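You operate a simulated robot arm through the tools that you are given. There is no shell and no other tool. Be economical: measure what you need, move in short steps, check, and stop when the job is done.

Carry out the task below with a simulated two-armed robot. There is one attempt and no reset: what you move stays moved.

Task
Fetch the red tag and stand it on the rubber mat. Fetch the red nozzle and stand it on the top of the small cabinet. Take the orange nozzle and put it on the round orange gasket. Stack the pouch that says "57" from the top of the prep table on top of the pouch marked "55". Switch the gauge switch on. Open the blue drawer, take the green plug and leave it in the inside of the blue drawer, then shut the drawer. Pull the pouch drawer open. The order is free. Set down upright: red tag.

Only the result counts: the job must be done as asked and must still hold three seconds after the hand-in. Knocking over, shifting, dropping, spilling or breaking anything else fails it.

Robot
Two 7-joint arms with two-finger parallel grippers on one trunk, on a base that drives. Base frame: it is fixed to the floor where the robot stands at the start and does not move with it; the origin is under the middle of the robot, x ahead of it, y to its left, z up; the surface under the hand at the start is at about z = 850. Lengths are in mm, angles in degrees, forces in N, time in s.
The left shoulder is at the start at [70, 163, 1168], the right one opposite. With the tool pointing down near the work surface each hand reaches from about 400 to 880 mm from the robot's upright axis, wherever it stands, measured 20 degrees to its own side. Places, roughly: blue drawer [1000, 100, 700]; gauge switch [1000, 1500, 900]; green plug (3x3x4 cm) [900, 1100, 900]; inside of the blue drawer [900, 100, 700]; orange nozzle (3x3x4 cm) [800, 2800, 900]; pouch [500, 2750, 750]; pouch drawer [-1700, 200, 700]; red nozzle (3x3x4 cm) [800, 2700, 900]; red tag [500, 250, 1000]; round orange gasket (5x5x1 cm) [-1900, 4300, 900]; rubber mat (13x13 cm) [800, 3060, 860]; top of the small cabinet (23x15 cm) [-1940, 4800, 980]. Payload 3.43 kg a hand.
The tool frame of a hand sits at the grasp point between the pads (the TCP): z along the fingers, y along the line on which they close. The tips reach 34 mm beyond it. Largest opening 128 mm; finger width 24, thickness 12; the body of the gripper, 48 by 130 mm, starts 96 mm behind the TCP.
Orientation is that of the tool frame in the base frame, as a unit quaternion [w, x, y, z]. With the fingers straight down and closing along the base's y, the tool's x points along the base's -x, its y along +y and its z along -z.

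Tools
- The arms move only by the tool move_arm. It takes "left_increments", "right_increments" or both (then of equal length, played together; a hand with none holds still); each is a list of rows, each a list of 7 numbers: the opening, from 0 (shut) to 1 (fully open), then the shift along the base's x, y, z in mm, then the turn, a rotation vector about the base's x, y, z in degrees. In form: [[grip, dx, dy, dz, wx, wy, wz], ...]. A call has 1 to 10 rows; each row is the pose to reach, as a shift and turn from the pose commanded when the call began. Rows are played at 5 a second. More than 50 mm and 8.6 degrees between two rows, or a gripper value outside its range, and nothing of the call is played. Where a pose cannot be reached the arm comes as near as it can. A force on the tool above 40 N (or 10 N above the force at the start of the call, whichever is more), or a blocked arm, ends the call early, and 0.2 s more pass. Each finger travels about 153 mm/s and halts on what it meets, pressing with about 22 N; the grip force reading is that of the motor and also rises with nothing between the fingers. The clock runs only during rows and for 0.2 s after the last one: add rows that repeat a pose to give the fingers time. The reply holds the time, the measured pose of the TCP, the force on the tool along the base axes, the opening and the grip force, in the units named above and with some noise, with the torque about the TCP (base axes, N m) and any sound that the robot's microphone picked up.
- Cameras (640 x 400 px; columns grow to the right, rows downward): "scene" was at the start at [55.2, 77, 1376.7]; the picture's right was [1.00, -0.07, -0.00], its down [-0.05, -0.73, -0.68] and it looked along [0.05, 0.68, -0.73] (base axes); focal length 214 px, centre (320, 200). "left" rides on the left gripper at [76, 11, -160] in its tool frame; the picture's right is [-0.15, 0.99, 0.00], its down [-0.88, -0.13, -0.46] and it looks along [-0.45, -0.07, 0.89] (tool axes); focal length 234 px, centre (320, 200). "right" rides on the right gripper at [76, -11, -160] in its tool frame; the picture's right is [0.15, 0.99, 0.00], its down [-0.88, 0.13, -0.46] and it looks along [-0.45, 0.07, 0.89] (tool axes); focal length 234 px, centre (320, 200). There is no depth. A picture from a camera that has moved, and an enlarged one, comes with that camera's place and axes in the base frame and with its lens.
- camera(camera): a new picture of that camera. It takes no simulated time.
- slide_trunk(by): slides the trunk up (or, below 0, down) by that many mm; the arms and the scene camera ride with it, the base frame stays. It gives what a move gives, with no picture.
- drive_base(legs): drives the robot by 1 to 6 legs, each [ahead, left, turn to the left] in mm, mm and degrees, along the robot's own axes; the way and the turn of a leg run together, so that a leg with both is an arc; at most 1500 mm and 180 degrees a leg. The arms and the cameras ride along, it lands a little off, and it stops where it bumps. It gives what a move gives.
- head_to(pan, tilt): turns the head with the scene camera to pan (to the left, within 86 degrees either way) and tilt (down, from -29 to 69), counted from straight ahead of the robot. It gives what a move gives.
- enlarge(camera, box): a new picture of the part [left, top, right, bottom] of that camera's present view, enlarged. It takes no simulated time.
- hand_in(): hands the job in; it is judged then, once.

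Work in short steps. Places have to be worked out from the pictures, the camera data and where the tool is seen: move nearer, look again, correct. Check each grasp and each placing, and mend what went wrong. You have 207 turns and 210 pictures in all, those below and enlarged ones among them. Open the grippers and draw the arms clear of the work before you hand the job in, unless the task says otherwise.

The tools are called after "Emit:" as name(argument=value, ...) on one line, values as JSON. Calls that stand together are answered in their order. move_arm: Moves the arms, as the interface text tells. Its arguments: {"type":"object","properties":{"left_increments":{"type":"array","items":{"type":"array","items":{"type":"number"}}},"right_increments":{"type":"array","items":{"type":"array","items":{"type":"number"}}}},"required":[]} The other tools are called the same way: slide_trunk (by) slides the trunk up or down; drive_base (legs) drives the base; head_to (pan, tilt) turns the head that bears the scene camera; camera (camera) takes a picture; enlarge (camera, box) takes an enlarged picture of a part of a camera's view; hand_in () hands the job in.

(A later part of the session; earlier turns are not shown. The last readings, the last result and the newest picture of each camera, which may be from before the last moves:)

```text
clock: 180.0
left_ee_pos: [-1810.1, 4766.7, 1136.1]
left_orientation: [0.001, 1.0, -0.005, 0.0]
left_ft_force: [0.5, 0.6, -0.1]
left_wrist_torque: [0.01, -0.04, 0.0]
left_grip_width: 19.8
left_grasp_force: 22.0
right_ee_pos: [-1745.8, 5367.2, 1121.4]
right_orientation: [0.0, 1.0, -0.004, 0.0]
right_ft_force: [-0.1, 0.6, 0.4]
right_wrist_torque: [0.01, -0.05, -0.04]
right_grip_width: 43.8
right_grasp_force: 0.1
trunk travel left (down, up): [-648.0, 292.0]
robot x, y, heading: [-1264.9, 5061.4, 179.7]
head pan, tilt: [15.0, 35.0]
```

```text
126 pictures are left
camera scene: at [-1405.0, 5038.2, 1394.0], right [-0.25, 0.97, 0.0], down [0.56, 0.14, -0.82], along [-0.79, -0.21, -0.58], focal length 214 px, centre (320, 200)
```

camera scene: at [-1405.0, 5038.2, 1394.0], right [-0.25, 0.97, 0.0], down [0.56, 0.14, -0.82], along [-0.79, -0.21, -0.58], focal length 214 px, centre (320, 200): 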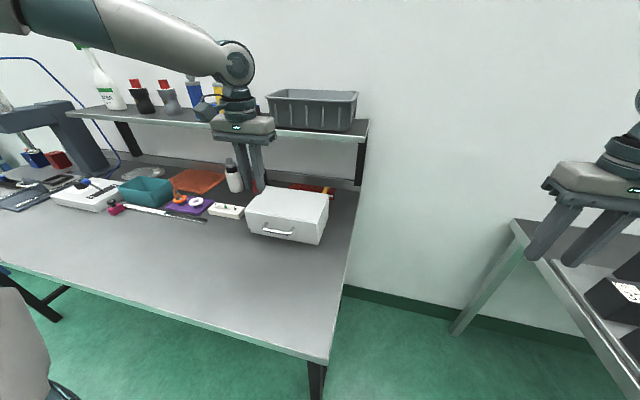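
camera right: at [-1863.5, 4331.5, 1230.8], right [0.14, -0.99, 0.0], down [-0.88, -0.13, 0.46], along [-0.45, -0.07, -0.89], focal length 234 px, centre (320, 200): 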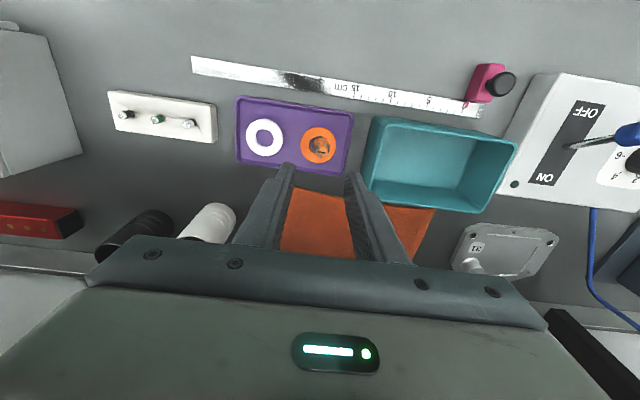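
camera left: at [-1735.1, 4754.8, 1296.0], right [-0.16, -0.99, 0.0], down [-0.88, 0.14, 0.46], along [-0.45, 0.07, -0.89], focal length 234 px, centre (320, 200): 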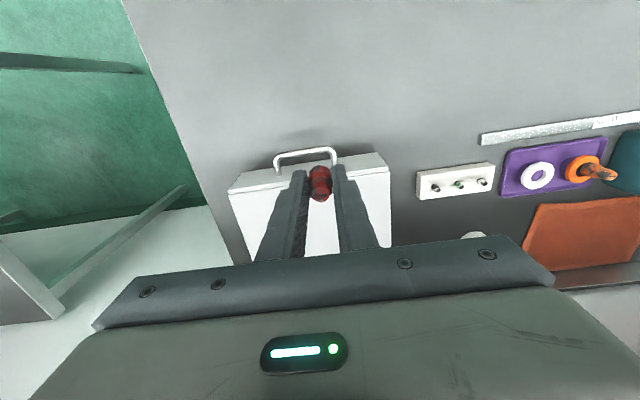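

Cabinet front top edge x≈−1837, centre y≈4783. Move the nozzle to (−1905, 4783) and lower to 1060.

Emit:
move_arm(left_increments=[[0, -48, 8, 0, 0, 0, 0], [0, -95, 16, 0, 0, 0, 0], [0, -95, 16, -40, 0, 0, 0], [0, -95, 16, -76, 0, 0, 0]])

Emit:
camera(camera="left")

Emit:
enlarge(camera="scene", box=[200, 120, 360, 260])

```text
clock: 181.0
left_ee_pos: [-1903.5, 4783.3, 1059.8]
left_orientation: [0.0, 1.0, -0.006, -0.001]
left_ft_force: [-0.5, 0.7, 0.4]
left_wrist_torque: [-0.01, -0.04, 0.02]
left_grip_width: 19.8
left_grasp_force: 21.9
right_ee_pos: [-1744.2, 5366.6, 1122.1]
right_orientation: [0.0, 1.0, -0.005, 0.0]
right_ft_force: [0.6, -0.3, -0.8]
right_wrist_torque: [-0.02, -0.02, -0.01]
right_grip_width: 43.4
right_grasp_force: 0.2
trunk travel left (down, up): [-648.0, 292.0]
robot x, y, heading: [-1263.8, 5063.3, 179.6]
head pan, tilt: [15.0, 35.0]
```

```text
125 pictures are left
camera left: at [-1826.8, 4771.7, 1218.2], right [-0.16, -0.99, 0.0], down [-0.88, 0.14, 0.46], along [-0.45, 0.07, -0.89], focal length 234 px, centre (320, 200)
```

left: 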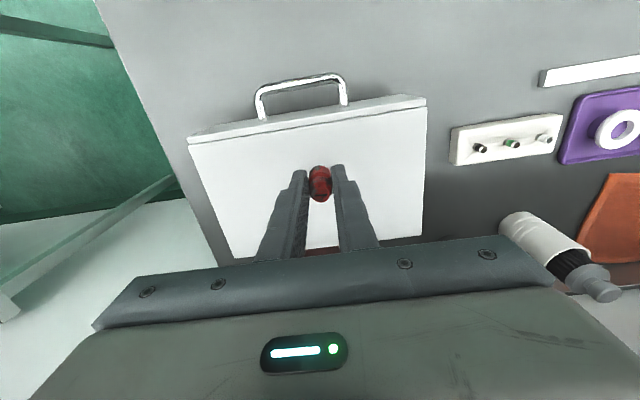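

```text
2.86 times, centred on (280, 190) of scene
camera zoom: at [-1404.3, 5037.8, 1394.1], right [-0.25, 0.97, 0.0], down [0.56, 0.14, -0.82], along [-0.79, -0.21, -0.57], focal length 613 px, centre (434, 229)
```

zoom: 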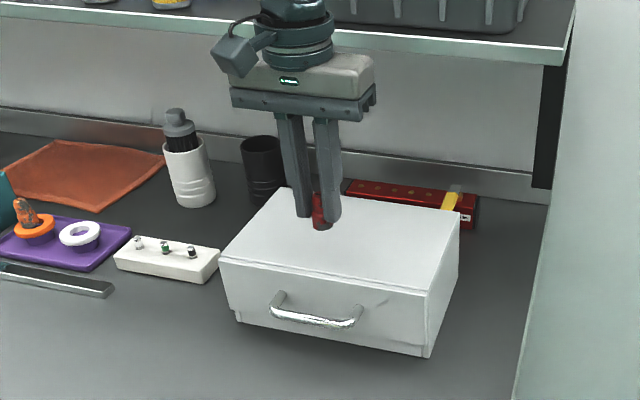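

Well placed over the top. Lower in steps, feeling for contact.

Emit:
move_arm(left_increments=[[0, 0, 0, -8, 0, 0, 0], [0, 0, 0, -15, 0, 0, 0], [0, 0, 0, -20, 0, 0, 0], [0, 0, 0, -24, 0, 0, 0], [0, 0, 0, -24, 0, 0, 0]])

Emit:
enlarge(camera="scene", box=[240, 150, 340, 220])

```text
clock: 182.2
left_ee_pos: [-1900.9, 4780.9, 1036.4]
left_orientation: [0.0, 1.0, -0.005, -0.002]
left_ft_force: [-1.0, -0.9, 0.7]
left_wrist_torque: [0.01, -0.01, 0.0]
left_grip_width: 20.1
left_grasp_force: 22.1
right_ee_pos: [-1742.1, 5365.6, 1123.2]
right_orientation: [0.0, 1.0, -0.004, -0.001]
right_ft_force: [-0.3, 1.1, -0.2]
right_wrist_torque: [0.04, 0.01, -0.03]
right_grip_width: 43.4
right_grasp_force: 0.1
trunk travel left (down, up): [-648.0, 292.0]
robot x, y, heading: [-1264.2, 5062.3, 179.5]
head pan, tilt: [15.0, 35.0]
```

```text
5.71 times, centred on (290, 185) of scene
camera zoom: at [-1402.5, 5037.7, 1394.3], right [-0.25, 0.97, 0.0], down [0.56, 0.14, -0.82], along [-0.79, -0.21, -0.57], focal length 1226 px, centre (491, 286)
```

zoom: 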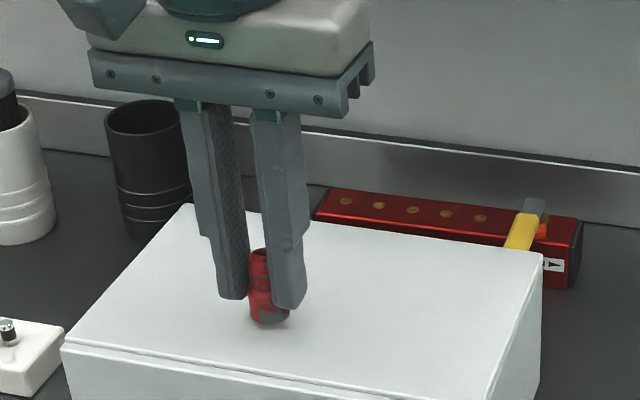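

Close now. A few more millimetres.

Emit:
move_arm(left_increments=[[0, 0, 0, -4, 0, 0, 0], [0, 0, 0, -7, 0, 0, 0], [0, 0, 0, -10, 0, 0, 0], [0, 0, 0, -10, 0, 0, 0]])

```text
clock: 183.2
left_ee_pos: [-1901.0, 4780.8, 1030.3]
left_orientation: [0.001, 1.0, -0.005, -0.004]
left_ft_force: [-2.3, -2.9, 17.3]
left_wrist_torque: [-0.11, 0.13, 0.01]
left_grip_width: 19.7
left_grasp_force: 22.7
right_ee_pos: [-1741.4, 5368.5, 1123.5]
right_orientation: [0.001, 1.0, -0.005, -0.002]
right_ft_force: [0.2, 0.5, -0.4]
right_wrist_torque: [0.01, 0.0, -0.03]
right_grip_width: 43.5
right_grasp_force: 0.0
trunk travel left (down, up): [-648.0, 292.0]
robot x, y, heading: [-1266.2, 5063.2, 179.6]
head pan, tilt: [15.0, 35.0]
```

Contact (17 N). Ease up 3 mm, release, and lift away.

Emit:
move_arm(left_increments=[[0, 0, 0, 3, 0, 0, 0], [0.18, 0, 0, 3, 0, 0, 0], [0.25, 0, 0, 3, 0, 0, 0], [0.34, 0, 0, 3, 0, 0, 0], [0.34, 0, 0, 30, 0, 0, 0], [0.34, 0, 0, 75, 0, 0, 0], [0.34, 40, 0, 90, 0, 0, 0], [0.34, 85, 0, 90, 0, 0, 0], [0.34, 130, 0, 90, 0, 0, 0]])

Emit:
enlarge(camera="scene", box=[180, 150, 340, 250])

```text
clock: 185.2
left_ee_pos: [-1770.2, 4781.3, 1119.4]
left_orientation: [-0.001, 1.0, -0.005, -0.003]
left_ft_force: [0.0, -0.6, 0.4]
left_wrist_torque: [0.04, 0.04, 0.02]
left_grip_width: 43.5
left_grasp_force: 0.1
right_ee_pos: [-1742.2, 5367.2, 1123.4]
right_orientation: [0.0, 1.0, -0.004, -0.002]
right_ft_force: [0.6, 0.5, -0.7]
right_wrist_torque: [-0.04, 0.01, -0.01]
right_grip_width: 43.5
right_grasp_force: 0.0
trunk travel left (down, up): [-648.0, 292.0]
robot x, y, heading: [-1268.8, 5059.4, 179.3]
head pan, tilt: [15.0, 35.0]
```

```text
4.00 times, centred on (260, 200) of scene
camera zoom: at [-1400.6, 5037.5, 1394.5], right [-0.25, 0.97, 0.0], down [0.55, 0.14, -0.82], along [-0.79, -0.21, -0.57], focal length 858 px, centre (560, 200)
```

zoom: 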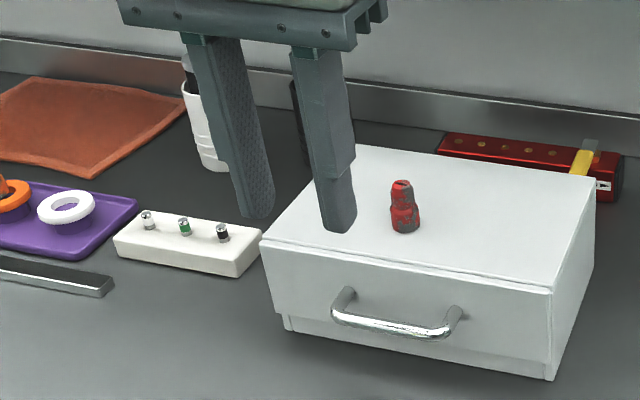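

Red stands on the cabinet. Now back off and drive along the aisle to the pouch drawer at (−1700, 200).

Emit:
drive_base(legs=[[-470, 0, 0.4], [0, 1500, 0], [0, 1500, 0], [0, 1400, 0]])

Emit:
head_to(pan=15, tilt=30)

Emit:
camera(camera="scene")

```text
clock: 208.9
left_ee_pos: [-1238.4, 313.9, 1118.0]
left_orientation: [0.0, 1.0, 0.011, -0.002]
left_ft_force: [-0.5, -0.5, 0.1]
left_wrist_torque: [-0.01, -0.01, 0.0]
left_grip_width: 43.8
left_grasp_force: 0.2
right_ee_pos: [-1231.3, 900.5, 1124.3]
right_orientation: [0.0, 1.0, 0.012, -0.002]
right_ft_force: [-0.1, 0.7, 0.6]
right_wrist_torque: [-0.02, 0.04, 0.01]
right_grip_width: 43.6
right_grasp_force: 0.0
trunk travel left (down, up): [-648.0, 292.0]
robot x, y, heading: [-740.5, 608.3, -178.7]
head pan, tilt: [15.0, 35.0]
```

```text
clock: 209.5
left_ee_pos: [-1239.4, 313.8, 1118.8]
left_orientation: [0.0, 1.0, 0.011, -0.002]
left_ft_force: [-0.9, -0.6, -0.9]
left_wrist_torque: [-0.02, 0.02, 0.01]
left_grip_width: 43.3
left_grasp_force: 0.0
right_ee_pos: [-1230.9, 900.2, 1123.1]
right_orientation: [0.0, 1.0, 0.012, -0.001]
right_ft_force: [0.8, -0.6, 0.7]
right_wrist_torque: [0.01, 0.0, 0.03]
right_grip_width: 43.6
right_grasp_force: 0.0
trunk travel left (down, up): [-648.0, 292.0]
robot x, y, heading: [-747.3, 608.1, -178.5]
head pan, tilt: [15.0, 30.0]
```

```text
121 pictures are left
camera scene: at [-881.5, 581.9, 1402.1], right [-0.28, 0.96, 0.0], down [0.48, 0.14, -0.87], along [-0.83, -0.25, -0.5], focal length 214 px, centre (320, 200)
```

scene: 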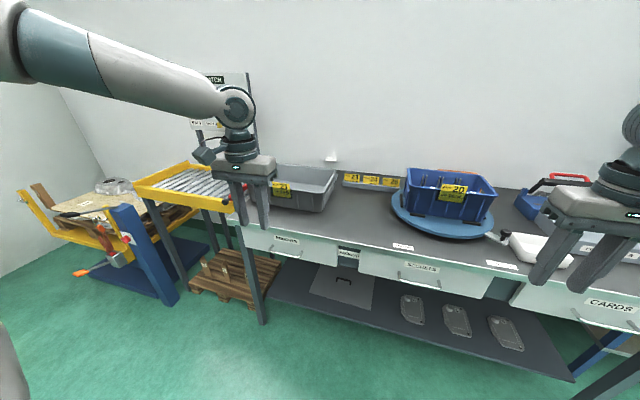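

Several labelled drawers. Enlarge to read the labels.

Emit:
enlarge(camera="scene", box=[230, 210, 470, 310])

Emit:
enlarge(camera="scene", box=[480, 230, 640, 350])

```text
2.67 times, centred on (350, 260) of scene
camera zoom: at [-881.5, 581.9, 1402.1], right [-0.28, 0.96, 0.0], down [0.48, 0.14, -0.87], along [-0.83, -0.25, -0.5], focal length 572 px, centre (240, 40)
```

zoom: 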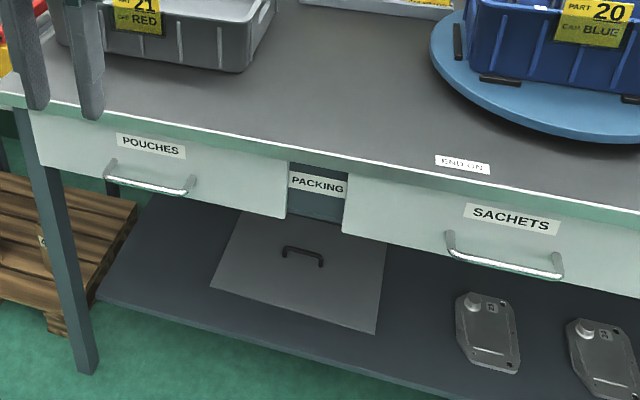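

```text
3.33 times, centred on (560, 290) of scene
camera zoom: at [-881.5, 581.9, 1402.1], right [-0.28, 0.96, 0.0], down [0.48, 0.14, -0.87], along [-0.83, -0.25, -0.5], focal length 715 px, centre (-480, -100)
```

zoom: 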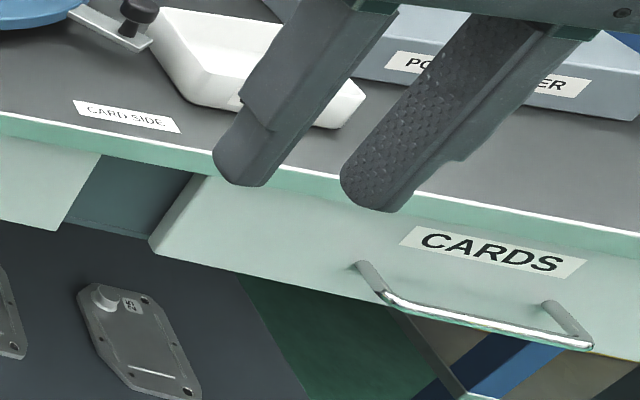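

The POUCHES drawer handle is at about (−1475, 255, 760). Move to bring the left hand over it, and lower the trunk 100.

Emit:
drive_base(legs=[[225, 120, -1.5]])

Emit:
head_to(pan=25, tilt=50)

Emit:
camera(camera="scene")

Emit:
camera(camera="left")

```text
clock: 211.4
left_ee_pos: [-1473.3, 205.6, 1118.4]
left_orientation: [-0.001, 1.0, -0.002, -0.002]
left_ft_force: [-0.4, -0.3, 0.1]
left_wrist_torque: [0.04, 0.02, 0.01]
left_grip_width: 43.7
left_grasp_force: 0.0
right_ee_pos: [-1447.2, 792.0, 1123.0]
right_orientation: [-0.001, 1.0, -0.002, 0.0]
right_ft_force: [-0.5, 0.0, 0.1]
right_wrist_torque: [-0.01, 0.01, -0.01]
right_grip_width: 43.5
right_grasp_force: 0.0
trunk travel left (down, up): [-648.0, 292.0]
robot x, y, heading: [-968.9, 492.9, 179.5]
head pan, tilt: [15.0, 30.0]
```

```text
clock: 212.2
left_ee_pos: [-1471.9, 207.2, 1118.2]
left_orientation: [0.0, 1.0, -0.002, -0.002]
left_ft_force: [-0.1, 0.0, 0.3]
left_wrist_torque: [0.0, 0.01, -0.01]
left_grip_width: 43.5
left_grasp_force: 0.0
right_ee_pos: [-1447.4, 793.5, 1122.5]
right_orientation: [0.0, 1.0, -0.002, -0.001]
right_ft_force: [-0.5, 0.9, -0.6]
right_wrist_torque: [0.02, -0.01, 0.0]
right_grip_width: 43.6
right_grasp_force: 0.1
trunk travel left (down, up): [-648.0, 292.0]
robot x, y, heading: [-971.5, 491.4, 179.8]
head pan, tilt: [25.0, 50.0]
```

```text
118 pictures are left
camera scene: at [-1089.8, 455.4, 1372.7], right [-0.42, 0.91, 0.0], down [0.7, 0.32, -0.64], along [-0.58, -0.27, -0.77], focal length 214 px, centre (320, 200)
```

scene: 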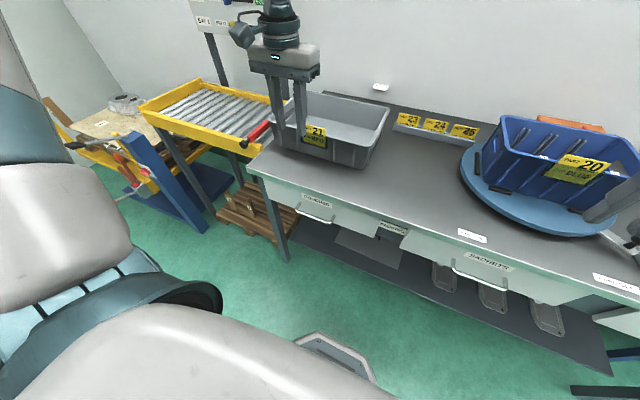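

```text
117 pictures are left
camera left: at [-1396.5, 195.5, 1277.7], right [-0.15, -0.99, 0.0], down [-0.88, 0.13, 0.46], along [-0.45, 0.07, -0.89], focal length 234 px, centre (320, 200)
```

left: 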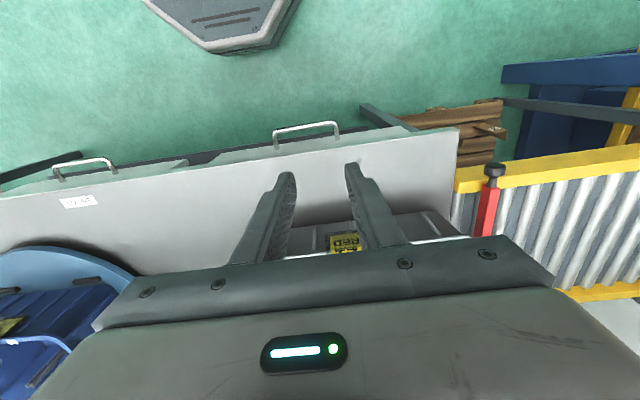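

Handle bar centre ≈ (−1482, 243, 760). Zoom to see the gap between bar and table edge.

Emit:
enlarge(camera="left", box=[240, 90, 380, 180])

Emit:
enlarge(camera="scene", box=[270, 170, 370, 240])

```text
4.44 times, centred on (310, 135) of left
camera zoom: at [-1396.5, 195.5, 1277.7], right [-0.15, -0.99, 0.0], down [-0.88, 0.13, 0.46], along [-0.45, 0.07, -0.89], focal length 1041 px, centre (364, 489)
```

zoom: 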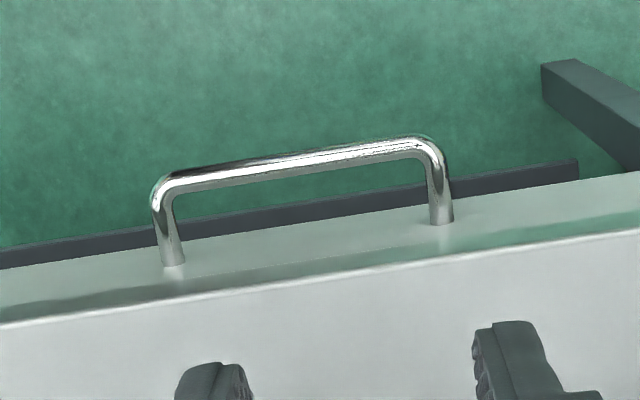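

```text
5.71 times, centred on (320, 205) of scene
camera zoom: at [-1089.8, 455.4, 1372.7], right [-0.42, 0.91, 0.0], down [0.7, 0.32, -0.64], along [-0.58, -0.27, -0.77], focal length 1226 px, centre (320, 171)
```

zoom: 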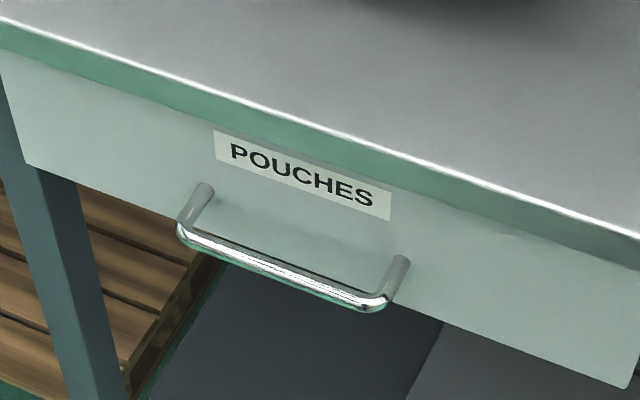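

The bar stands 38 mm off the face, with about 28 mm free behind it. I turn the left hand +90° (closing along x) above the bar, opening 28 mm.

Emit:
move_arm(left_increments=[[0.3, 0, 5, 0, 0, 0, 8.5], [0.22, 0, 10, 0, 0, 0, 17], [0.22, -2, 15, -10, 0, 0, 25.5], [0.22, -4, 20, -20, 0, 0, 34], [0.22, -6, 25, -30, 0, 0, 42.5], [0.22, -8, 30, -40, 0, 0, 51], [0.22, -8, 36, -60, 0, 0, 59.5], [0.22, -8, 36, -80, 0, 0, 68], [0.22, -8, 36, -100, 0, 0, 76.5], [0.22, -8, 36, -120, 0, 0, 85]])

Emit:
camera(camera="left")

```text
clock: 214.4
left_ee_pos: [-1481.5, 242.6, 999.2]
left_orientation: [0.0, 0.738, 0.675, -0.001]
left_ft_force: [0.0, -0.3, -0.7]
left_wrist_torque: [-0.01, 0.02, 0.0]
left_grip_width: 28.2
left_grasp_force: 0.0
right_ee_pos: [-1448.7, 792.9, 1123.6]
right_orientation: [0.0, 1.0, -0.002, -0.001]
right_ft_force: [-0.2, 0.1, -0.2]
right_wrist_torque: [0.0, -0.03, 0.0]
right_grip_width: 43.5
right_grasp_force: 0.0
trunk travel left (down, up): [-648.0, 292.0]
robot x, y, heading: [-969.5, 492.1, 179.9]
head pan, tilt: [25.0, 50.0]
```

```text
114 pictures are left
camera left: at [-1463.7, 319.1, 1157.1], right [0.97, -0.23, 0.0], down [-0.21, -0.86, 0.46], along [-0.11, -0.45, -0.89], focal length 234 px, centre (320, 200)
```

left: 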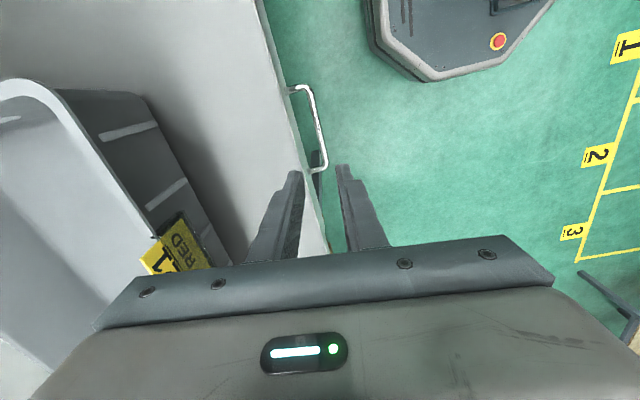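

Bar ≈ (−1484, 246). Finish the yaw, set a 24 mm opening, and descend to just above the table edge level to check.

Emit:
move_arm(left_increments=[[0.19, 0, 3, -40, 0, 0, 4], [0.19, 0, 3, -80, 0, 0, 4], [0.19, 0, 3, -110, 0, 0, 4]])

Emit:
camera(camera="left")

Emit:
enlarge(camera="scene", box=[240, 130, 380, 240])

```text
clock: 215.2
left_ee_pos: [-1481.0, 245.6, 890.2]
left_orientation: [0.001, 0.715, 0.699, -0.002]
left_ft_force: [-0.9, -0.2, -0.6]
left_wrist_torque: [0.0, -0.01, 0.01]
left_grip_width: 23.9
left_grasp_force: 0.1
right_ee_pos: [-1447.7, 792.8, 1124.2]
right_orientation: [0.0, 1.0, -0.002, -0.001]
right_ft_force: [-0.5, -0.1, -0.2]
right_wrist_torque: [0.03, -0.01, 0.02]
right_grip_width: 43.7
right_grasp_force: 0.0
trunk travel left (down, up): [-648.0, 292.0]
robot x, y, heading: [-968.5, 490.7, 179.7]
head pan, tilt: [25.0, 50.0]
```

```text
113 pictures are left
camera left: at [-1468.3, 322.4, 1048.4], right [0.99, -0.17, 0.0], down [-0.15, -0.88, 0.46], along [-0.08, -0.45, -0.89], focal length 234 px, centre (320, 200)
```

left: 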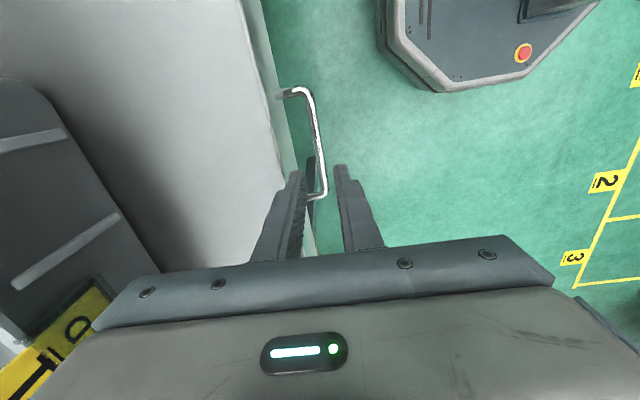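

```text
3.64 times, centred on (310, 185) of scene
camera zoom: at [-1090.5, 455.2, 1372.6], right [-0.42, 0.91, 0.0], down [0.7, 0.32, -0.64], along [-0.58, -0.27, -0.77], focal length 780 px, centre (356, 254)
```

zoom: 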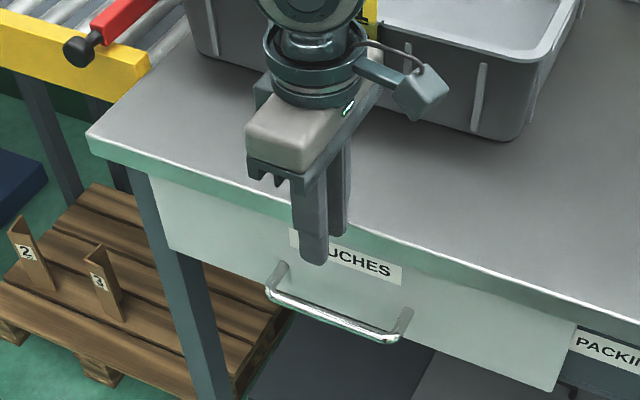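

The table lip leaves too little room for a vertical finger. I'll tilt the hand 35° so the fingers come in under the lip: back out, tilt, and look.

Emit:
move_arm(left_increments=[[0.19, 15, 0, 10, 0, 7, 0], [0.19, 30, 0, 10, 0, 14, 0], [0.19, 45, 0, 0, 0, 21, 0], [0.22, 50, 0, -20, 0, 28, 0], [0.22, 50, 0, -50, 0, 35, 0], [0.22, 46, 0, -64, 0, 35, 0]])

Emit:
camera(camera="left")

Emit:
enlarge(camera="scene", box=[240, 130, 380, 240])

```text
clock: 216.6
left_ee_pos: [-1457.1, 137.4, 905.0]
left_orientation: [-0.209, 0.684, 0.665, -0.216]
left_ft_force: [-0.4, -0.2, -0.1]
left_wrist_torque: [-0.03, -0.01, 0.03]
left_grip_width: 28.2
left_grasp_force: 0.0
left hand out of reach, approached as far as the arm can: row 2, 3, 4, 5, 6
right_ee_pos: [-1447.1, 793.5, 1123.4]
right_orientation: [0.001, 1.0, -0.001, -0.001]
right_ft_force: [0.0, -0.2, -0.3]
right_wrist_torque: [-0.04, -0.04, 0.01]
right_grip_width: 43.7
right_grasp_force: 0.1
trunk travel left (down, up): [-648.0, 292.0]
robot x, y, heading: [-972.3, 491.7, 179.9]
head pan, tilt: [25.0, 50.0]
```

```text
111 pictures are left
camera left: at [-1354.7, 213.8, 1027.5], right [0.81, -0.17, -0.56], down [0.14, -0.88, 0.46], along [-0.57, -0.45, -0.68], focal length 234 px, centre (320, 200)
```

left: 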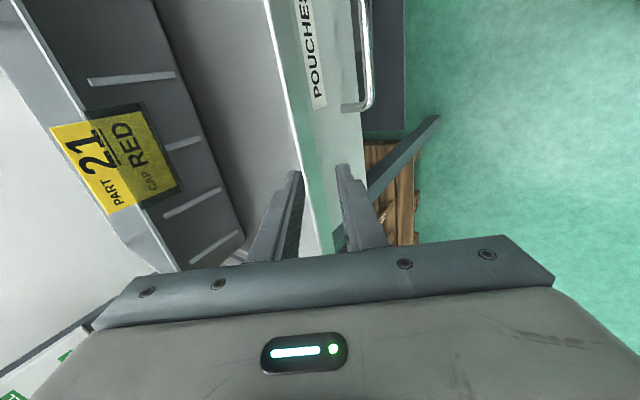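

```text
3.64 times, centred on (310, 185) of scene
camera zoom: at [-1089.9, 457.0, 1372.6], right [-0.42, 0.91, 0.0], down [0.7, 0.32, -0.64], along [-0.58, -0.27, -0.77], focal length 780 px, centre (356, 254)
```

zoom: 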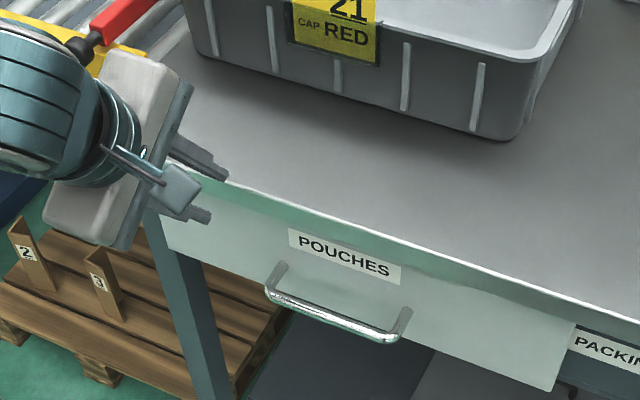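

The tilt works but the arm wants to be further out. I'll go all the way to horizontal fingers (closing vertically), using the base and trunk to place the hand. First back off 150 mm and rotate.

Emit:
drive_base(legs=[[-150, 0, 0]])

Emit:
move_arm(left_increments=[[0.4, 0, 0, 0, 0, 8, 0], [0.4, 0, 0, 0, 0, 16, 0], [0.4, 0, 0, 0, 0, 24, 0], [0.4, 0, 0, 0, 0, 32, 0], [0.4, 0, 0, 0, 0, 40, 0], [0.4, 0, 0, 0, 0, 48, 0], [0.4, 0, 0, 0, 0, 55, 0]])

Emit:
camera(camera="scene")

```text
clock: 218.0
left_ee_pos: [-1305.6, 136.0, 904.6]
left_orientation: [-0.209, 0.683, 0.667, -0.214]
left_ft_force: [-0.1, 0.4, -1.2]
left_wrist_torque: [-0.04, -0.02, -0.01]
left_grip_width: 28.2
left_grasp_force: 0.0
right_ee_pos: [-1296.7, 790.7, 1123.7]
right_orientation: [0.0, 1.0, -0.001, -0.001]
right_ft_force: [0.2, -0.2, 0.1]
right_wrist_torque: [0.03, 0.03, -0.01]
right_grip_width: 43.5
right_grasp_force: 0.1
trunk travel left (down, up): [-648.0, 292.0]
robot x, y, heading: [-818.2, 488.9, 179.8]
head pan, tilt: [25.0, 50.0]
```

```text
clock: 219.6
left_ee_pos: [-1304.1, 135.5, 906.0]
left_orientation: [0.494, -0.506, -0.493, 0.507]
left_ft_force: [0.4, 0.0, -0.2]
left_wrist_torque: [0.03, -0.03, 0.01]
left_grip_width: 51.1
left_grasp_force: 0.2
left hand out of reach, approached as far as the arm can: row 1, 2, 3, 4, 5
right_ee_pos: [-1295.2, 791.9, 1123.8]
right_orientation: [0.0, 1.0, -0.003, -0.002]
right_ft_force: [0.4, 1.1, -0.3]
right_wrist_torque: [-0.02, 0.05, 0.0]
right_grip_width: 43.4
right_grasp_force: 0.0
trunk travel left (down, up): [-648.0, 292.0]
robot x, y, heading: [-816.4, 490.0, 179.7]
head pan, tilt: [25.0, 50.0]
```

```text
109 pictures are left
camera scene: at [-936.3, 455.0, 1373.0], right [-0.42, 0.91, 0.0], down [0.69, 0.32, -0.64], along [-0.59, -0.27, -0.77], focal length 214 px, centre (320, 200)
```

scene: 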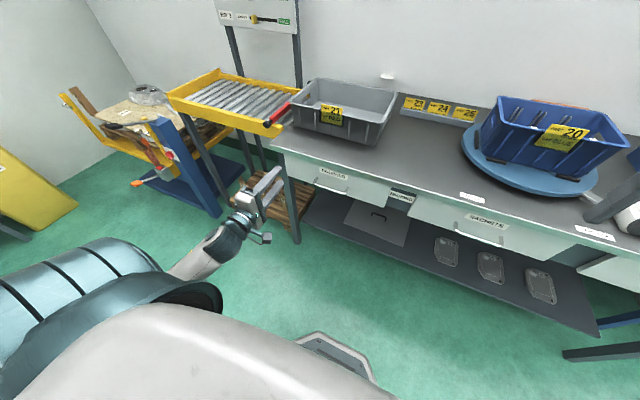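

Fingers are now horizontal toward the drawer, closing vertically. Shift right 110, trunk down 154, ahead 70, and look.

Emit:
drive_base(legs=[[0, -110, 0.3]])

Emit:
slide_trunk(by=-154)

Emit:
drive_base(legs=[[70, 0, 0]])

Emit:
camera(camera="left")

Emit:
enlarge(camera="scene", box=[220, 130, 420, 270])

```text
clock: 220.8
left_ee_pos: [-1302.6, 242.8, 904.7]
left_orientation: [0.492, -0.506, -0.495, 0.507]
left_ft_force: [0.0, 0.2, -0.1]
left_wrist_torque: [0.0, 0.04, 0.01]
left_grip_width: 51.3
left_grasp_force: 0.0
right_ee_pos: [-1297.3, 899.7, 1122.9]
right_orientation: [0.0, 1.0, 0.001, 0.0]
right_ft_force: [-0.1, -0.1, 0.3]
right_wrist_torque: [0.01, 0.01, 0.01]
right_grip_width: 43.9
right_grasp_force: 0.0
trunk travel left (down, up): [-648.0, 292.0]
robot x, y, heading: [-818.7, 601.2, -180.0]
head pan, tilt: [25.0, 50.0]
```

```text
clock: 222.6
left_ee_pos: [-1302.7, 241.2, 750.9]
left_orientation: [0.491, -0.505, -0.496, 0.507]
left_ft_force: [0.3, -0.1, 0.3]
left_wrist_torque: [0.02, 0.01, -0.01]
left_grip_width: 51.2
left_grasp_force: 0.0
right_ee_pos: [-1297.3, 899.1, 969.2]
right_orientation: [0.0, 1.0, 0.0, -0.001]
right_ft_force: [0.0, 0.1, 0.6]
right_wrist_torque: [-0.01, 0.01, 0.02]
right_grip_width: 43.5
right_grasp_force: 0.0
trunk travel left (down, up): [-494.0, 446.0]
robot x, y, heading: [-819.9, 600.3, -179.9]
head pan, tilt: [25.0, 50.0]
```

```text
clock: 223.6
left_ee_pos: [-1372.0, 242.2, 749.7]
left_orientation: [0.491, -0.507, -0.495, 0.507]
left_ft_force: [0.0, 0.2, -0.6]
left_wrist_torque: [0.01, 0.0, -0.01]
left_grip_width: 51.2
left_grasp_force: 0.0
right_ee_pos: [-1368.2, 899.6, 968.2]
right_orientation: [0.0, 1.0, 0.0, 0.0]
right_ft_force: [-0.4, 0.5, -0.4]
right_wrist_torque: [-0.02, -0.05, 0.0]
right_grip_width: 43.8
right_grasp_force: 0.0
trunk travel left (down, up): [-494.0, 446.0]
robot x, y, heading: [-887.2, 598.4, -180.0]
head pan, tilt: [25.0, 50.0]
```

```text
108 pictures are left
camera left: at [-1213.6, 319.4, 736.8], right [0.0, -0.17, -0.99], down [0.46, -0.87, 0.15], along [-0.89, -0.45, 0.08], focal length 234 px, centre (320, 200)
```

left: 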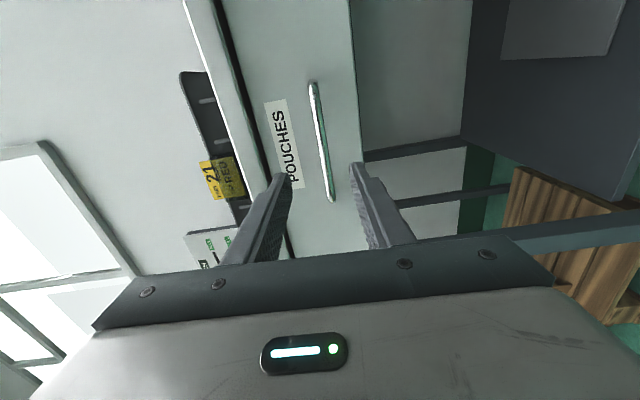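

```text
2.86 times, centred on (320, 200) of scene
camera zoom: at [-1008.7, 563.3, 1218.4], right [-0.42, 0.91, 0.0], down [0.7, 0.32, -0.64], along [-0.58, -0.27, -0.77], focal length 613 px, centre (320, 200)
```

zoom: 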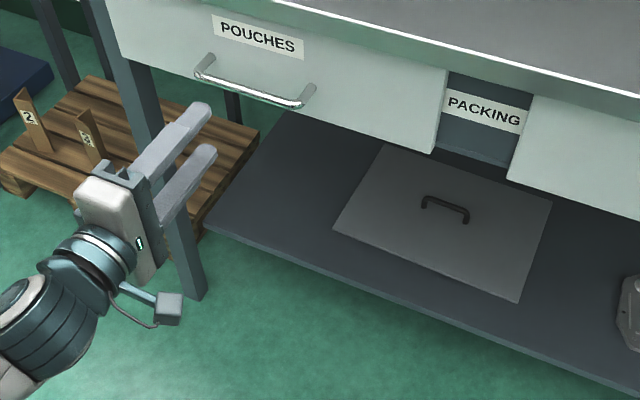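

Bar at z≈746, y 181–317. Trunk down 4, drive ahead 90, then close on the bar.

Emit:
slide_trunk(by=-4)

Emit:
drive_base(legs=[[91, 0, 0]])

Emit:
camera(camera="left")

```text
clock: 224.1
left_ee_pos: [-1371.4, 243.6, 746.8]
left_orientation: [0.492, -0.505, -0.497, 0.507]
left_ft_force: [0.3, 0.4, 0.0]
left_wrist_torque: [-0.02, -0.02, 0.01]
left_grip_width: 51.1
left_grasp_force: 0.0
right_ee_pos: [-1366.5, 899.0, 965.1]
right_orientation: [0.0, 1.0, 0.0, -0.001]
right_ft_force: [-0.3, -0.5, -0.1]
right_wrist_torque: [0.03, -0.04, -0.04]
right_grip_width: 43.7
right_grasp_force: 0.1
trunk travel left (down, up): [-490.0, 450.0]
robot x, y, heading: [-885.2, 596.9, -180.0]
head pan, tilt: [25.0, 50.0]
```

```text
clock: 225.2
left_ee_pos: [-1463.2, 243.4, 746.1]
left_orientation: [0.492, -0.506, -0.495, 0.508]
left_ft_force: [0.4, -0.1, 0.3]
left_wrist_torque: [-0.02, 0.01, -0.01]
left_grip_width: 51.1
left_grasp_force: 0.0
right_ee_pos: [-1457.5, 900.7, 964.8]
right_orientation: [0.0, 1.0, 0.001, 0.001]
right_ft_force: [-0.3, 0.5, 0.4]
right_wrist_torque: [0.04, -0.03, 0.0]
right_grip_width: 43.4
right_grasp_force: 0.0
trunk travel left (down, up): [-490.0, 450.0]
robot x, y, heading: [-974.2, 598.4, 180.1]
head pan, tilt: [25.0, 50.0]
```

```text
106 pictures are left
camera left: at [-1303.9, 319.5, 732.8], right [0.0, -0.17, -0.99], down [0.46, -0.87, 0.15], along [-0.89, -0.45, 0.08], focal length 234 px, centre (320, 200)
```

left: 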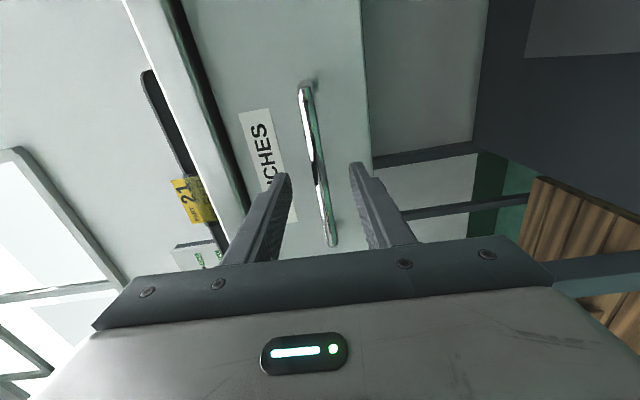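

The bar lies between the fingers. Close on it.

Emit:
move_arm(left_increments=[[0.2, 0, 0, 0, 0, 0, 0], [0, 0, 0, 0, 0, 0, 0], [0, 0, 0, 0, 0, 0, 0], [0, 0, 0, 0, 0, 0, 0]])

```text
clock: 226.2
left_ee_pos: [-1461.2, 243.6, 745.0]
left_orientation: [0.492, -0.505, -0.496, 0.506]
left_ft_force: [9.1, 4.0, -12.9]
left_wrist_torque: [1.12, -0.3, 0.1]
left_grip_width: 11.6
left_grasp_force: 44.5
right_ee_pos: [-1457.1, 899.2, 965.6]
right_orientation: [-0.001, 1.0, -0.001, -0.001]
right_ft_force: [-0.2, -0.5, 0.7]
right_wrist_torque: [0.0, 0.03, 0.01]
right_grip_width: 43.5
right_grasp_force: 0.1
trunk travel left (down, up): [-490.0, 450.0]
robot x, y, heading: [-980.4, 599.6, -180.0]
head pan, tilt: [25.0, 50.0]
```

Gripped the bar (11.6 mm). Pull by driving back in modest legs.

Emit:
drive_base(legs=[[-120, 0, 0]])

Emit:
camera(camera="scene")

```text
clock: 227.4
left_ee_pos: [-1344.5, 243.1, 745.2]
left_orientation: [-0.492, 0.506, 0.496, -0.506]
left_ft_force: [0.2, 6.7, -20.5]
left_wrist_torque: [1.03, -0.51, 0.4]
left_grip_width: 12.1
left_grasp_force: 45.5
right_ee_pos: [-1338.4, 898.8, 964.8]
right_orientation: [0.001, 1.0, 0.0, -0.001]
right_ft_force: [-0.4, -0.9, 0.4]
right_wrist_torque: [0.01, 0.04, 0.0]
right_grip_width: 43.3
right_grasp_force: 0.1
trunk travel left (down, up): [-490.0, 450.0]
robot x, y, heading: [-858.7, 601.1, 179.9]
head pan, tilt: [25.0, 50.0]
```

```text
105 pictures are left
camera scene: at [-979.9, 562.5, 1214.5], right [-0.42, 0.91, 0.0], down [0.69, 0.32, -0.64], along [-0.58, -0.27, -0.77], focal length 214 px, centre (320, 200)
```

scene: 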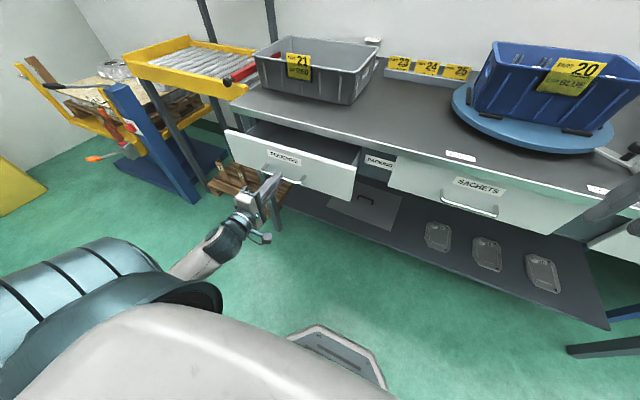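

The drawer is opening (≈120 mm). Pull another 120 mm.

Emit:
drive_base(legs=[[-110, 0, 0]])

Emit:
camera(camera="scene")

```text
clock: 228.6
left_ee_pos: [-1231.6, 242.8, 744.1]
left_orientation: [0.491, -0.506, -0.497, 0.506]
left_ft_force: [-0.7, 5.6, -7.6]
left_wrist_torque: [1.03, -0.21, 0.22]
left_grip_width: 11.9
left_grasp_force: 45.2
right_ee_pos: [-1226.2, 899.4, 965.1]
right_orientation: [-0.001, 1.0, 0.0, -0.001]
right_ft_force: [0.7, 0.0, 0.3]
right_wrist_torque: [-0.01, 0.03, -0.02]
right_grip_width: 43.7
right_grasp_force: 0.1
trunk travel left (down, up): [-490.0, 450.0]
robot x, y, heading: [-744.4, 597.2, -180.1]
head pan, tilt: [25.0, 50.0]
```

```text
104 pictures are left
camera scene: at [-866.9, 563.1, 1214.6], right [-0.42, 0.91, 0.0], down [0.69, 0.32, -0.64], along [-0.58, -0.27, -0.77], focal length 214 px, centre (320, 200)
```

scene: 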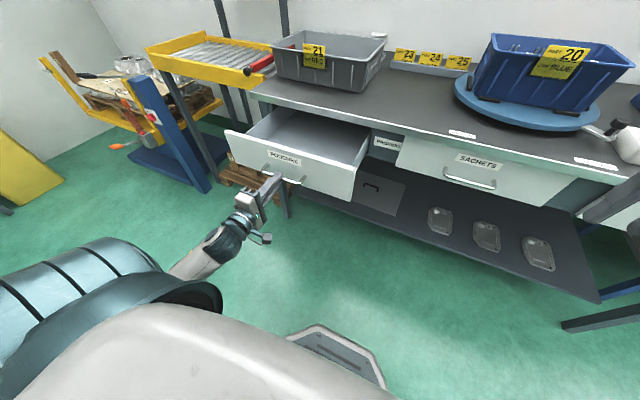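

About 230 mm open. Pull a little more, watching the force.

Emit:
drive_base(legs=[[-60, 0, 0]])

Emit:
camera(camera="scene")

```text
clock: 229.6
left_ee_pos: [-1170.8, 242.7, 744.7]
left_orientation: [-0.49, 0.506, 0.497, -0.506]
left_ft_force: [-0.2, 3.9, -1.6]
left_wrist_torque: [1.03, -0.05, 0.11]
left_grip_width: 12.1
left_grasp_force: 44.9
right_ee_pos: [-1165.9, 897.7, 965.7]
right_orientation: [0.0, 1.0, 0.0, -0.002]
right_ft_force: [0.7, -0.1, -0.1]
right_wrist_torque: [-0.01, 0.0, -0.01]
right_grip_width: 43.5
right_grasp_force: 0.0
trunk travel left (down, up): [-490.0, 450.0]
robot x, y, heading: [-687.9, 596.6, -179.8]
head pan, tilt: [25.0, 50.0]
```

```text
103 pictures are left
camera scene: at [-806.4, 563.3, 1214.7], right [-0.42, 0.91, 0.0], down [0.69, 0.32, -0.64], along [-0.58, -0.27, -0.77], focal length 214 px, centre (320, 200)
```

scene: 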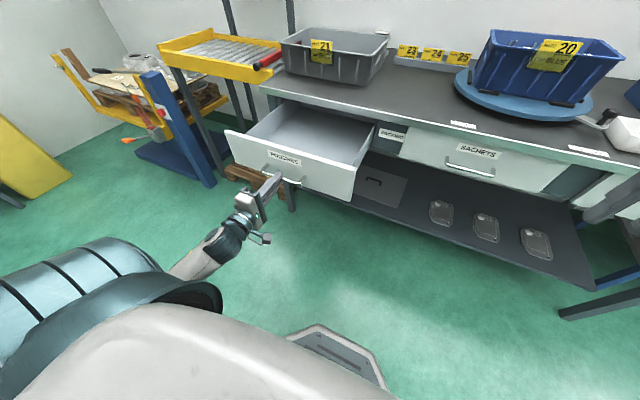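

Drawer about 290 mm open. Release the bar and back off, then check it stays.

Emit:
move_arm(left_increments=[[0.2, 0, 0, 0, 0, 0, 0], [0.4, 0, 0, 0, 0, 0, 0], [0.4, 0, 0, 0, 0, 0, 0]])

Emit:
drive_base(legs=[[-65, 0, 0]])

Emit:
slide_trunk(by=320)

Emit:
camera(camera="scene")

```text
clock: 230.4
left_ee_pos: [-1171.7, 242.6, 743.8]
left_orientation: [-0.491, 0.507, 0.496, -0.506]
left_ft_force: [0.2, 1.0, 0.7]
left_wrist_torque: [0.01, -0.01, 0.03]
left_grip_width: 51.3
left_grasp_force: 0.1
right_ee_pos: [-1167.0, 898.9, 965.1]
right_orientation: [0.0, 1.0, 0.002, -0.001]
right_ft_force: [0.4, -0.7, -0.8]
right_wrist_torque: [0.0, -0.01, -0.03]
right_grip_width: 43.5
right_grasp_force: 0.1
trunk travel left (down, up): [-490.0, 450.0]
robot x, y, heading: [-688.1, 599.0, -180.1]
head pan, tilt: [25.0, 50.0]
```

```text
clock: 231.4
left_ee_pos: [-1105.7, 242.8, 744.5]
left_orientation: [0.491, -0.506, -0.497, 0.506]
left_ft_force: [0.2, -0.2, 0.0]
left_wrist_torque: [-0.01, 0.02, 0.03]
left_grip_width: 51.4
left_grasp_force: 0.0
right_ee_pos: [-1102.4, 899.2, 965.6]
right_orientation: [0.0, 1.0, 0.001, -0.002]
right_ft_force: [0.8, -0.7, 0.7]
right_wrist_torque: [0.01, 0.03, -0.01]
right_grip_width: 43.4
right_grasp_force: 0.1
trunk travel left (down, up): [-490.0, 450.0]
robot x, y, heading: [-624.0, 603.2, -179.6]
head pan, tilt: [25.0, 50.0]
```

```text
clock: 234.6
left_ee_pos: [-1107.8, 242.8, 1065.0]
left_orientation: [0.49, -0.505, -0.498, 0.506]
left_ft_force: [-0.2, 0.2, -0.4]
left_wrist_torque: [0.02, -0.01, -0.02]
left_grip_width: 51.1
left_grasp_force: 0.1
right_ee_pos: [-1104.3, 898.7, 1284.8]
right_orientation: [0.001, 1.0, 0.001, -0.001]
right_ft_force: [0.6, 0.0, 0.2]
right_wrist_torque: [-0.02, 0.02, 0.0]
right_grip_width: 43.5
right_grasp_force: 0.0
trunk travel left (down, up): [-810.0, 130.0]
robot x, y, heading: [-624.2, 598.8, -179.9]
head pan, tilt: [25.0, 50.0]
```

```text
102 pictures are left
camera scene: at [-744.1, 563.4, 1534.5], right [-0.42, 0.91, 0.0], down [0.69, 0.33, -0.64], along [-0.58, -0.27, -0.77], focal length 214 px, centre (320, 200)
```

scene: 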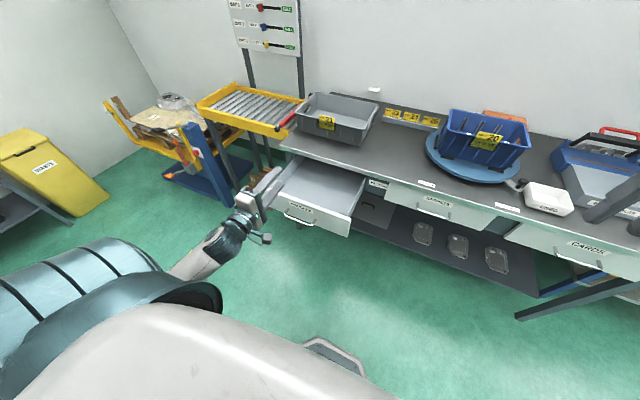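

Drawer stays open. Now drive back up the aisle and through the gap (backing) to the far side.

Emit:
drive_base(legs=[[0, -1500, 0], [0, -1500, 0], [0, -110, 0]])

Emit:
head_to(pan=60, tilt=35)

```text
clock: 249.7
left_ee_pos: [-1120.2, 3333.8, 1064.6]
left_orientation: [-0.494, 0.509, 0.494, -0.503]
left_ft_force: [0.1, -0.8, -0.5]
left_wrist_torque: [0.0, -0.02, -0.02]
left_grip_width: 51.1
left_grasp_force: 0.1
right_ee_pos: [-1107.6, 3990.0, 1285.3]
right_orientation: [0.001, 1.0, -0.006, -0.001]
right_ft_force: [-0.1, -0.1, 0.6]
right_wrist_torque: [0.0, 0.03, 0.01]
right_grip_width: 43.7
right_grasp_force: 0.0
trunk travel left (down, up): [-810.0, 130.0]
robot x, y, heading: [-633.1, 3686.5, 179.2]
head pan, tilt: [25.0, 50.0]
```

```text
clock: 250.7
left_ee_pos: [-1119.2, 3333.9, 1063.5]
left_orientation: [-0.494, 0.51, 0.494, -0.502]
left_ft_force: [-0.2, 0.4, 0.2]
left_wrist_torque: [0.0, 0.01, -0.03]
left_grip_width: 51.2
left_grasp_force: 0.1
right_ee_pos: [-1106.5, 3989.7, 1285.3]
right_orientation: [0.001, 1.0, -0.006, -0.001]
right_ft_force: [0.0, -0.8, -0.2]
right_wrist_torque: [0.03, 0.0, -0.02]
right_grip_width: 43.6
right_grasp_force: 0.1
trunk travel left (down, up): [-810.0, 130.0]
robot x, y, heading: [-629.1, 3686.3, 179.0]
head pan, tilt: [60.0, 35.0]
```

Back through the gap to x≈1620, then slide left to about y 1750, and look.

Emit:
drive_base(legs=[[-1500, -40, 1], [-750, 0, 0], [0, 1400, 0], [0, 580, 0]])

Emit:
head_to(pan=20, tilt=35)

Emit:
camera(camera="scene")

```text
refused: leg 1 is longer than a leg can be; nothing moved
```

```text
clock: 251.8
left_ee_pos: [-1120.9, 3334.9, 1063.2]
left_orientation: [-0.494, 0.509, 0.494, -0.503]
left_ft_force: [0.0, 0.1, -0.1]
left_wrist_torque: [0.02, -0.01, 0.01]
left_grip_width: 51.2
left_grasp_force: 0.0
right_ee_pos: [-1107.3, 3990.5, 1285.0]
right_orientation: [0.001, 1.0, -0.007, -0.001]
right_ft_force: [-0.8, -0.1, 0.3]
right_wrist_torque: [-0.02, -0.02, 0.01]
right_grip_width: 43.6
right_grasp_force: 0.0
trunk travel left (down, up): [-810.0, 130.0]
robot x, y, heading: [-628.1, 3686.8, 179.3]
head pan, tilt: [20.0, 35.0]
```

```text
101 pictures are left
camera scene: at [-764.6, 3653.2, 1556.3], right [-0.33, 0.94, 0.0], down [0.54, 0.19, -0.82], along [-0.77, -0.27, -0.57], focal length 214 px, centre (320, 200)
```

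scene: 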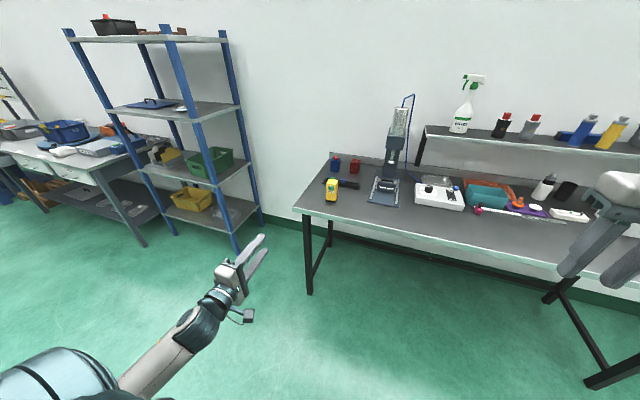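

A leg was slightly too long; repeat with shorter legs.

Emit:
drive_base(legs=[[-1400, -40, 0.8], [-850, 0, 0], [0, 1400, 0], [0, 580, 0]])

Emit:
camera(camera="scene")

```text
clock: 272.4
left_ee_pos: [1159.1, 1373.8, 1063.8]
left_orientation: [0.486, -0.502, -0.501, 0.51]
left_ft_force: [0.2, 0.6, -0.3]
left_wrist_torque: [0.01, 0.02, -0.03]
left_grip_width: 51.3
left_grasp_force: 0.0
right_ee_pos: [1152.2, 2029.4, 1283.7]
right_orientation: [0.001, 1.0, 0.009, 0.0]
right_ft_force: [1.1, 0.5, 0.1]
right_wrist_torque: [0.02, 0.02, -0.02]
right_grip_width: 43.4
right_grasp_force: 0.0
trunk travel left (down, up): [-810.0, 130.0]
robot x, y, heading: [1638.3, 1739.9, -179.0]
head pan, tilt: [20.0, 35.0]
```

```text
100 pictures are left
camera scene: at [1504.0, 1702.5, 1556.3], right [-0.36, 0.93, 0.0], down [0.54, 0.21, -0.82], along [-0.76, -0.29, -0.57], focal length 214 px, centre (320, 200)
```

scene: 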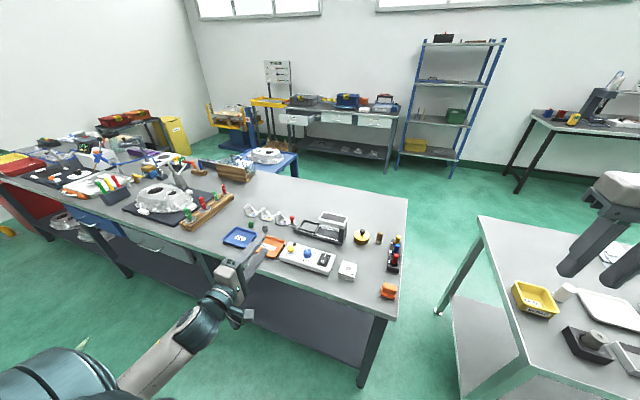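

I enlarge to find the gauge switch, green plug, and blue drawer.

Emit:
enlarge(camera="scene", box=[200, 190, 400, 300])

Emit:
enlarge(camera="scene", box=[20, 150, 220, 270])

```text
3.20 times, centred on (300, 245) of scene
camera zoom: at [1504.0, 1702.5, 1556.3], right [-0.36, 0.93, 0.0], down [0.54, 0.21, -0.82], along [-0.76, -0.29, -0.57], focal length 686 px, centre (384, 56)
```

zoom: 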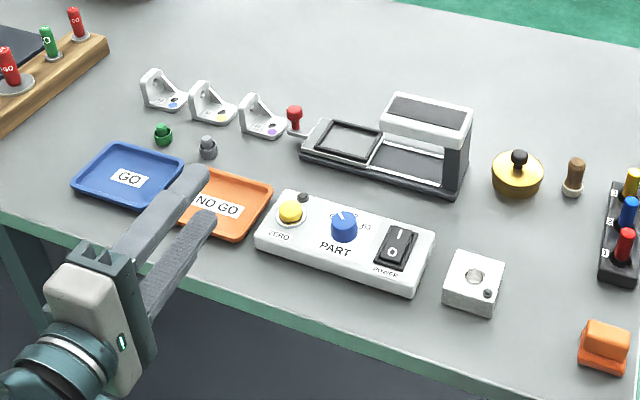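

```text
3.20 times, centred on (120, 210) of scene
camera zoom: at [1504.0, 1702.5, 1556.3], right [-0.36, 0.93, 0.0], down [0.54, 0.21, -0.82], along [-0.76, -0.29, -0.57], focal length 686 px, centre (960, 168)
```

zoom: 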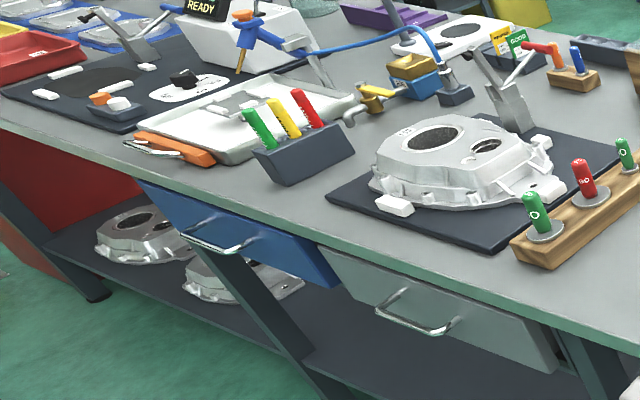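

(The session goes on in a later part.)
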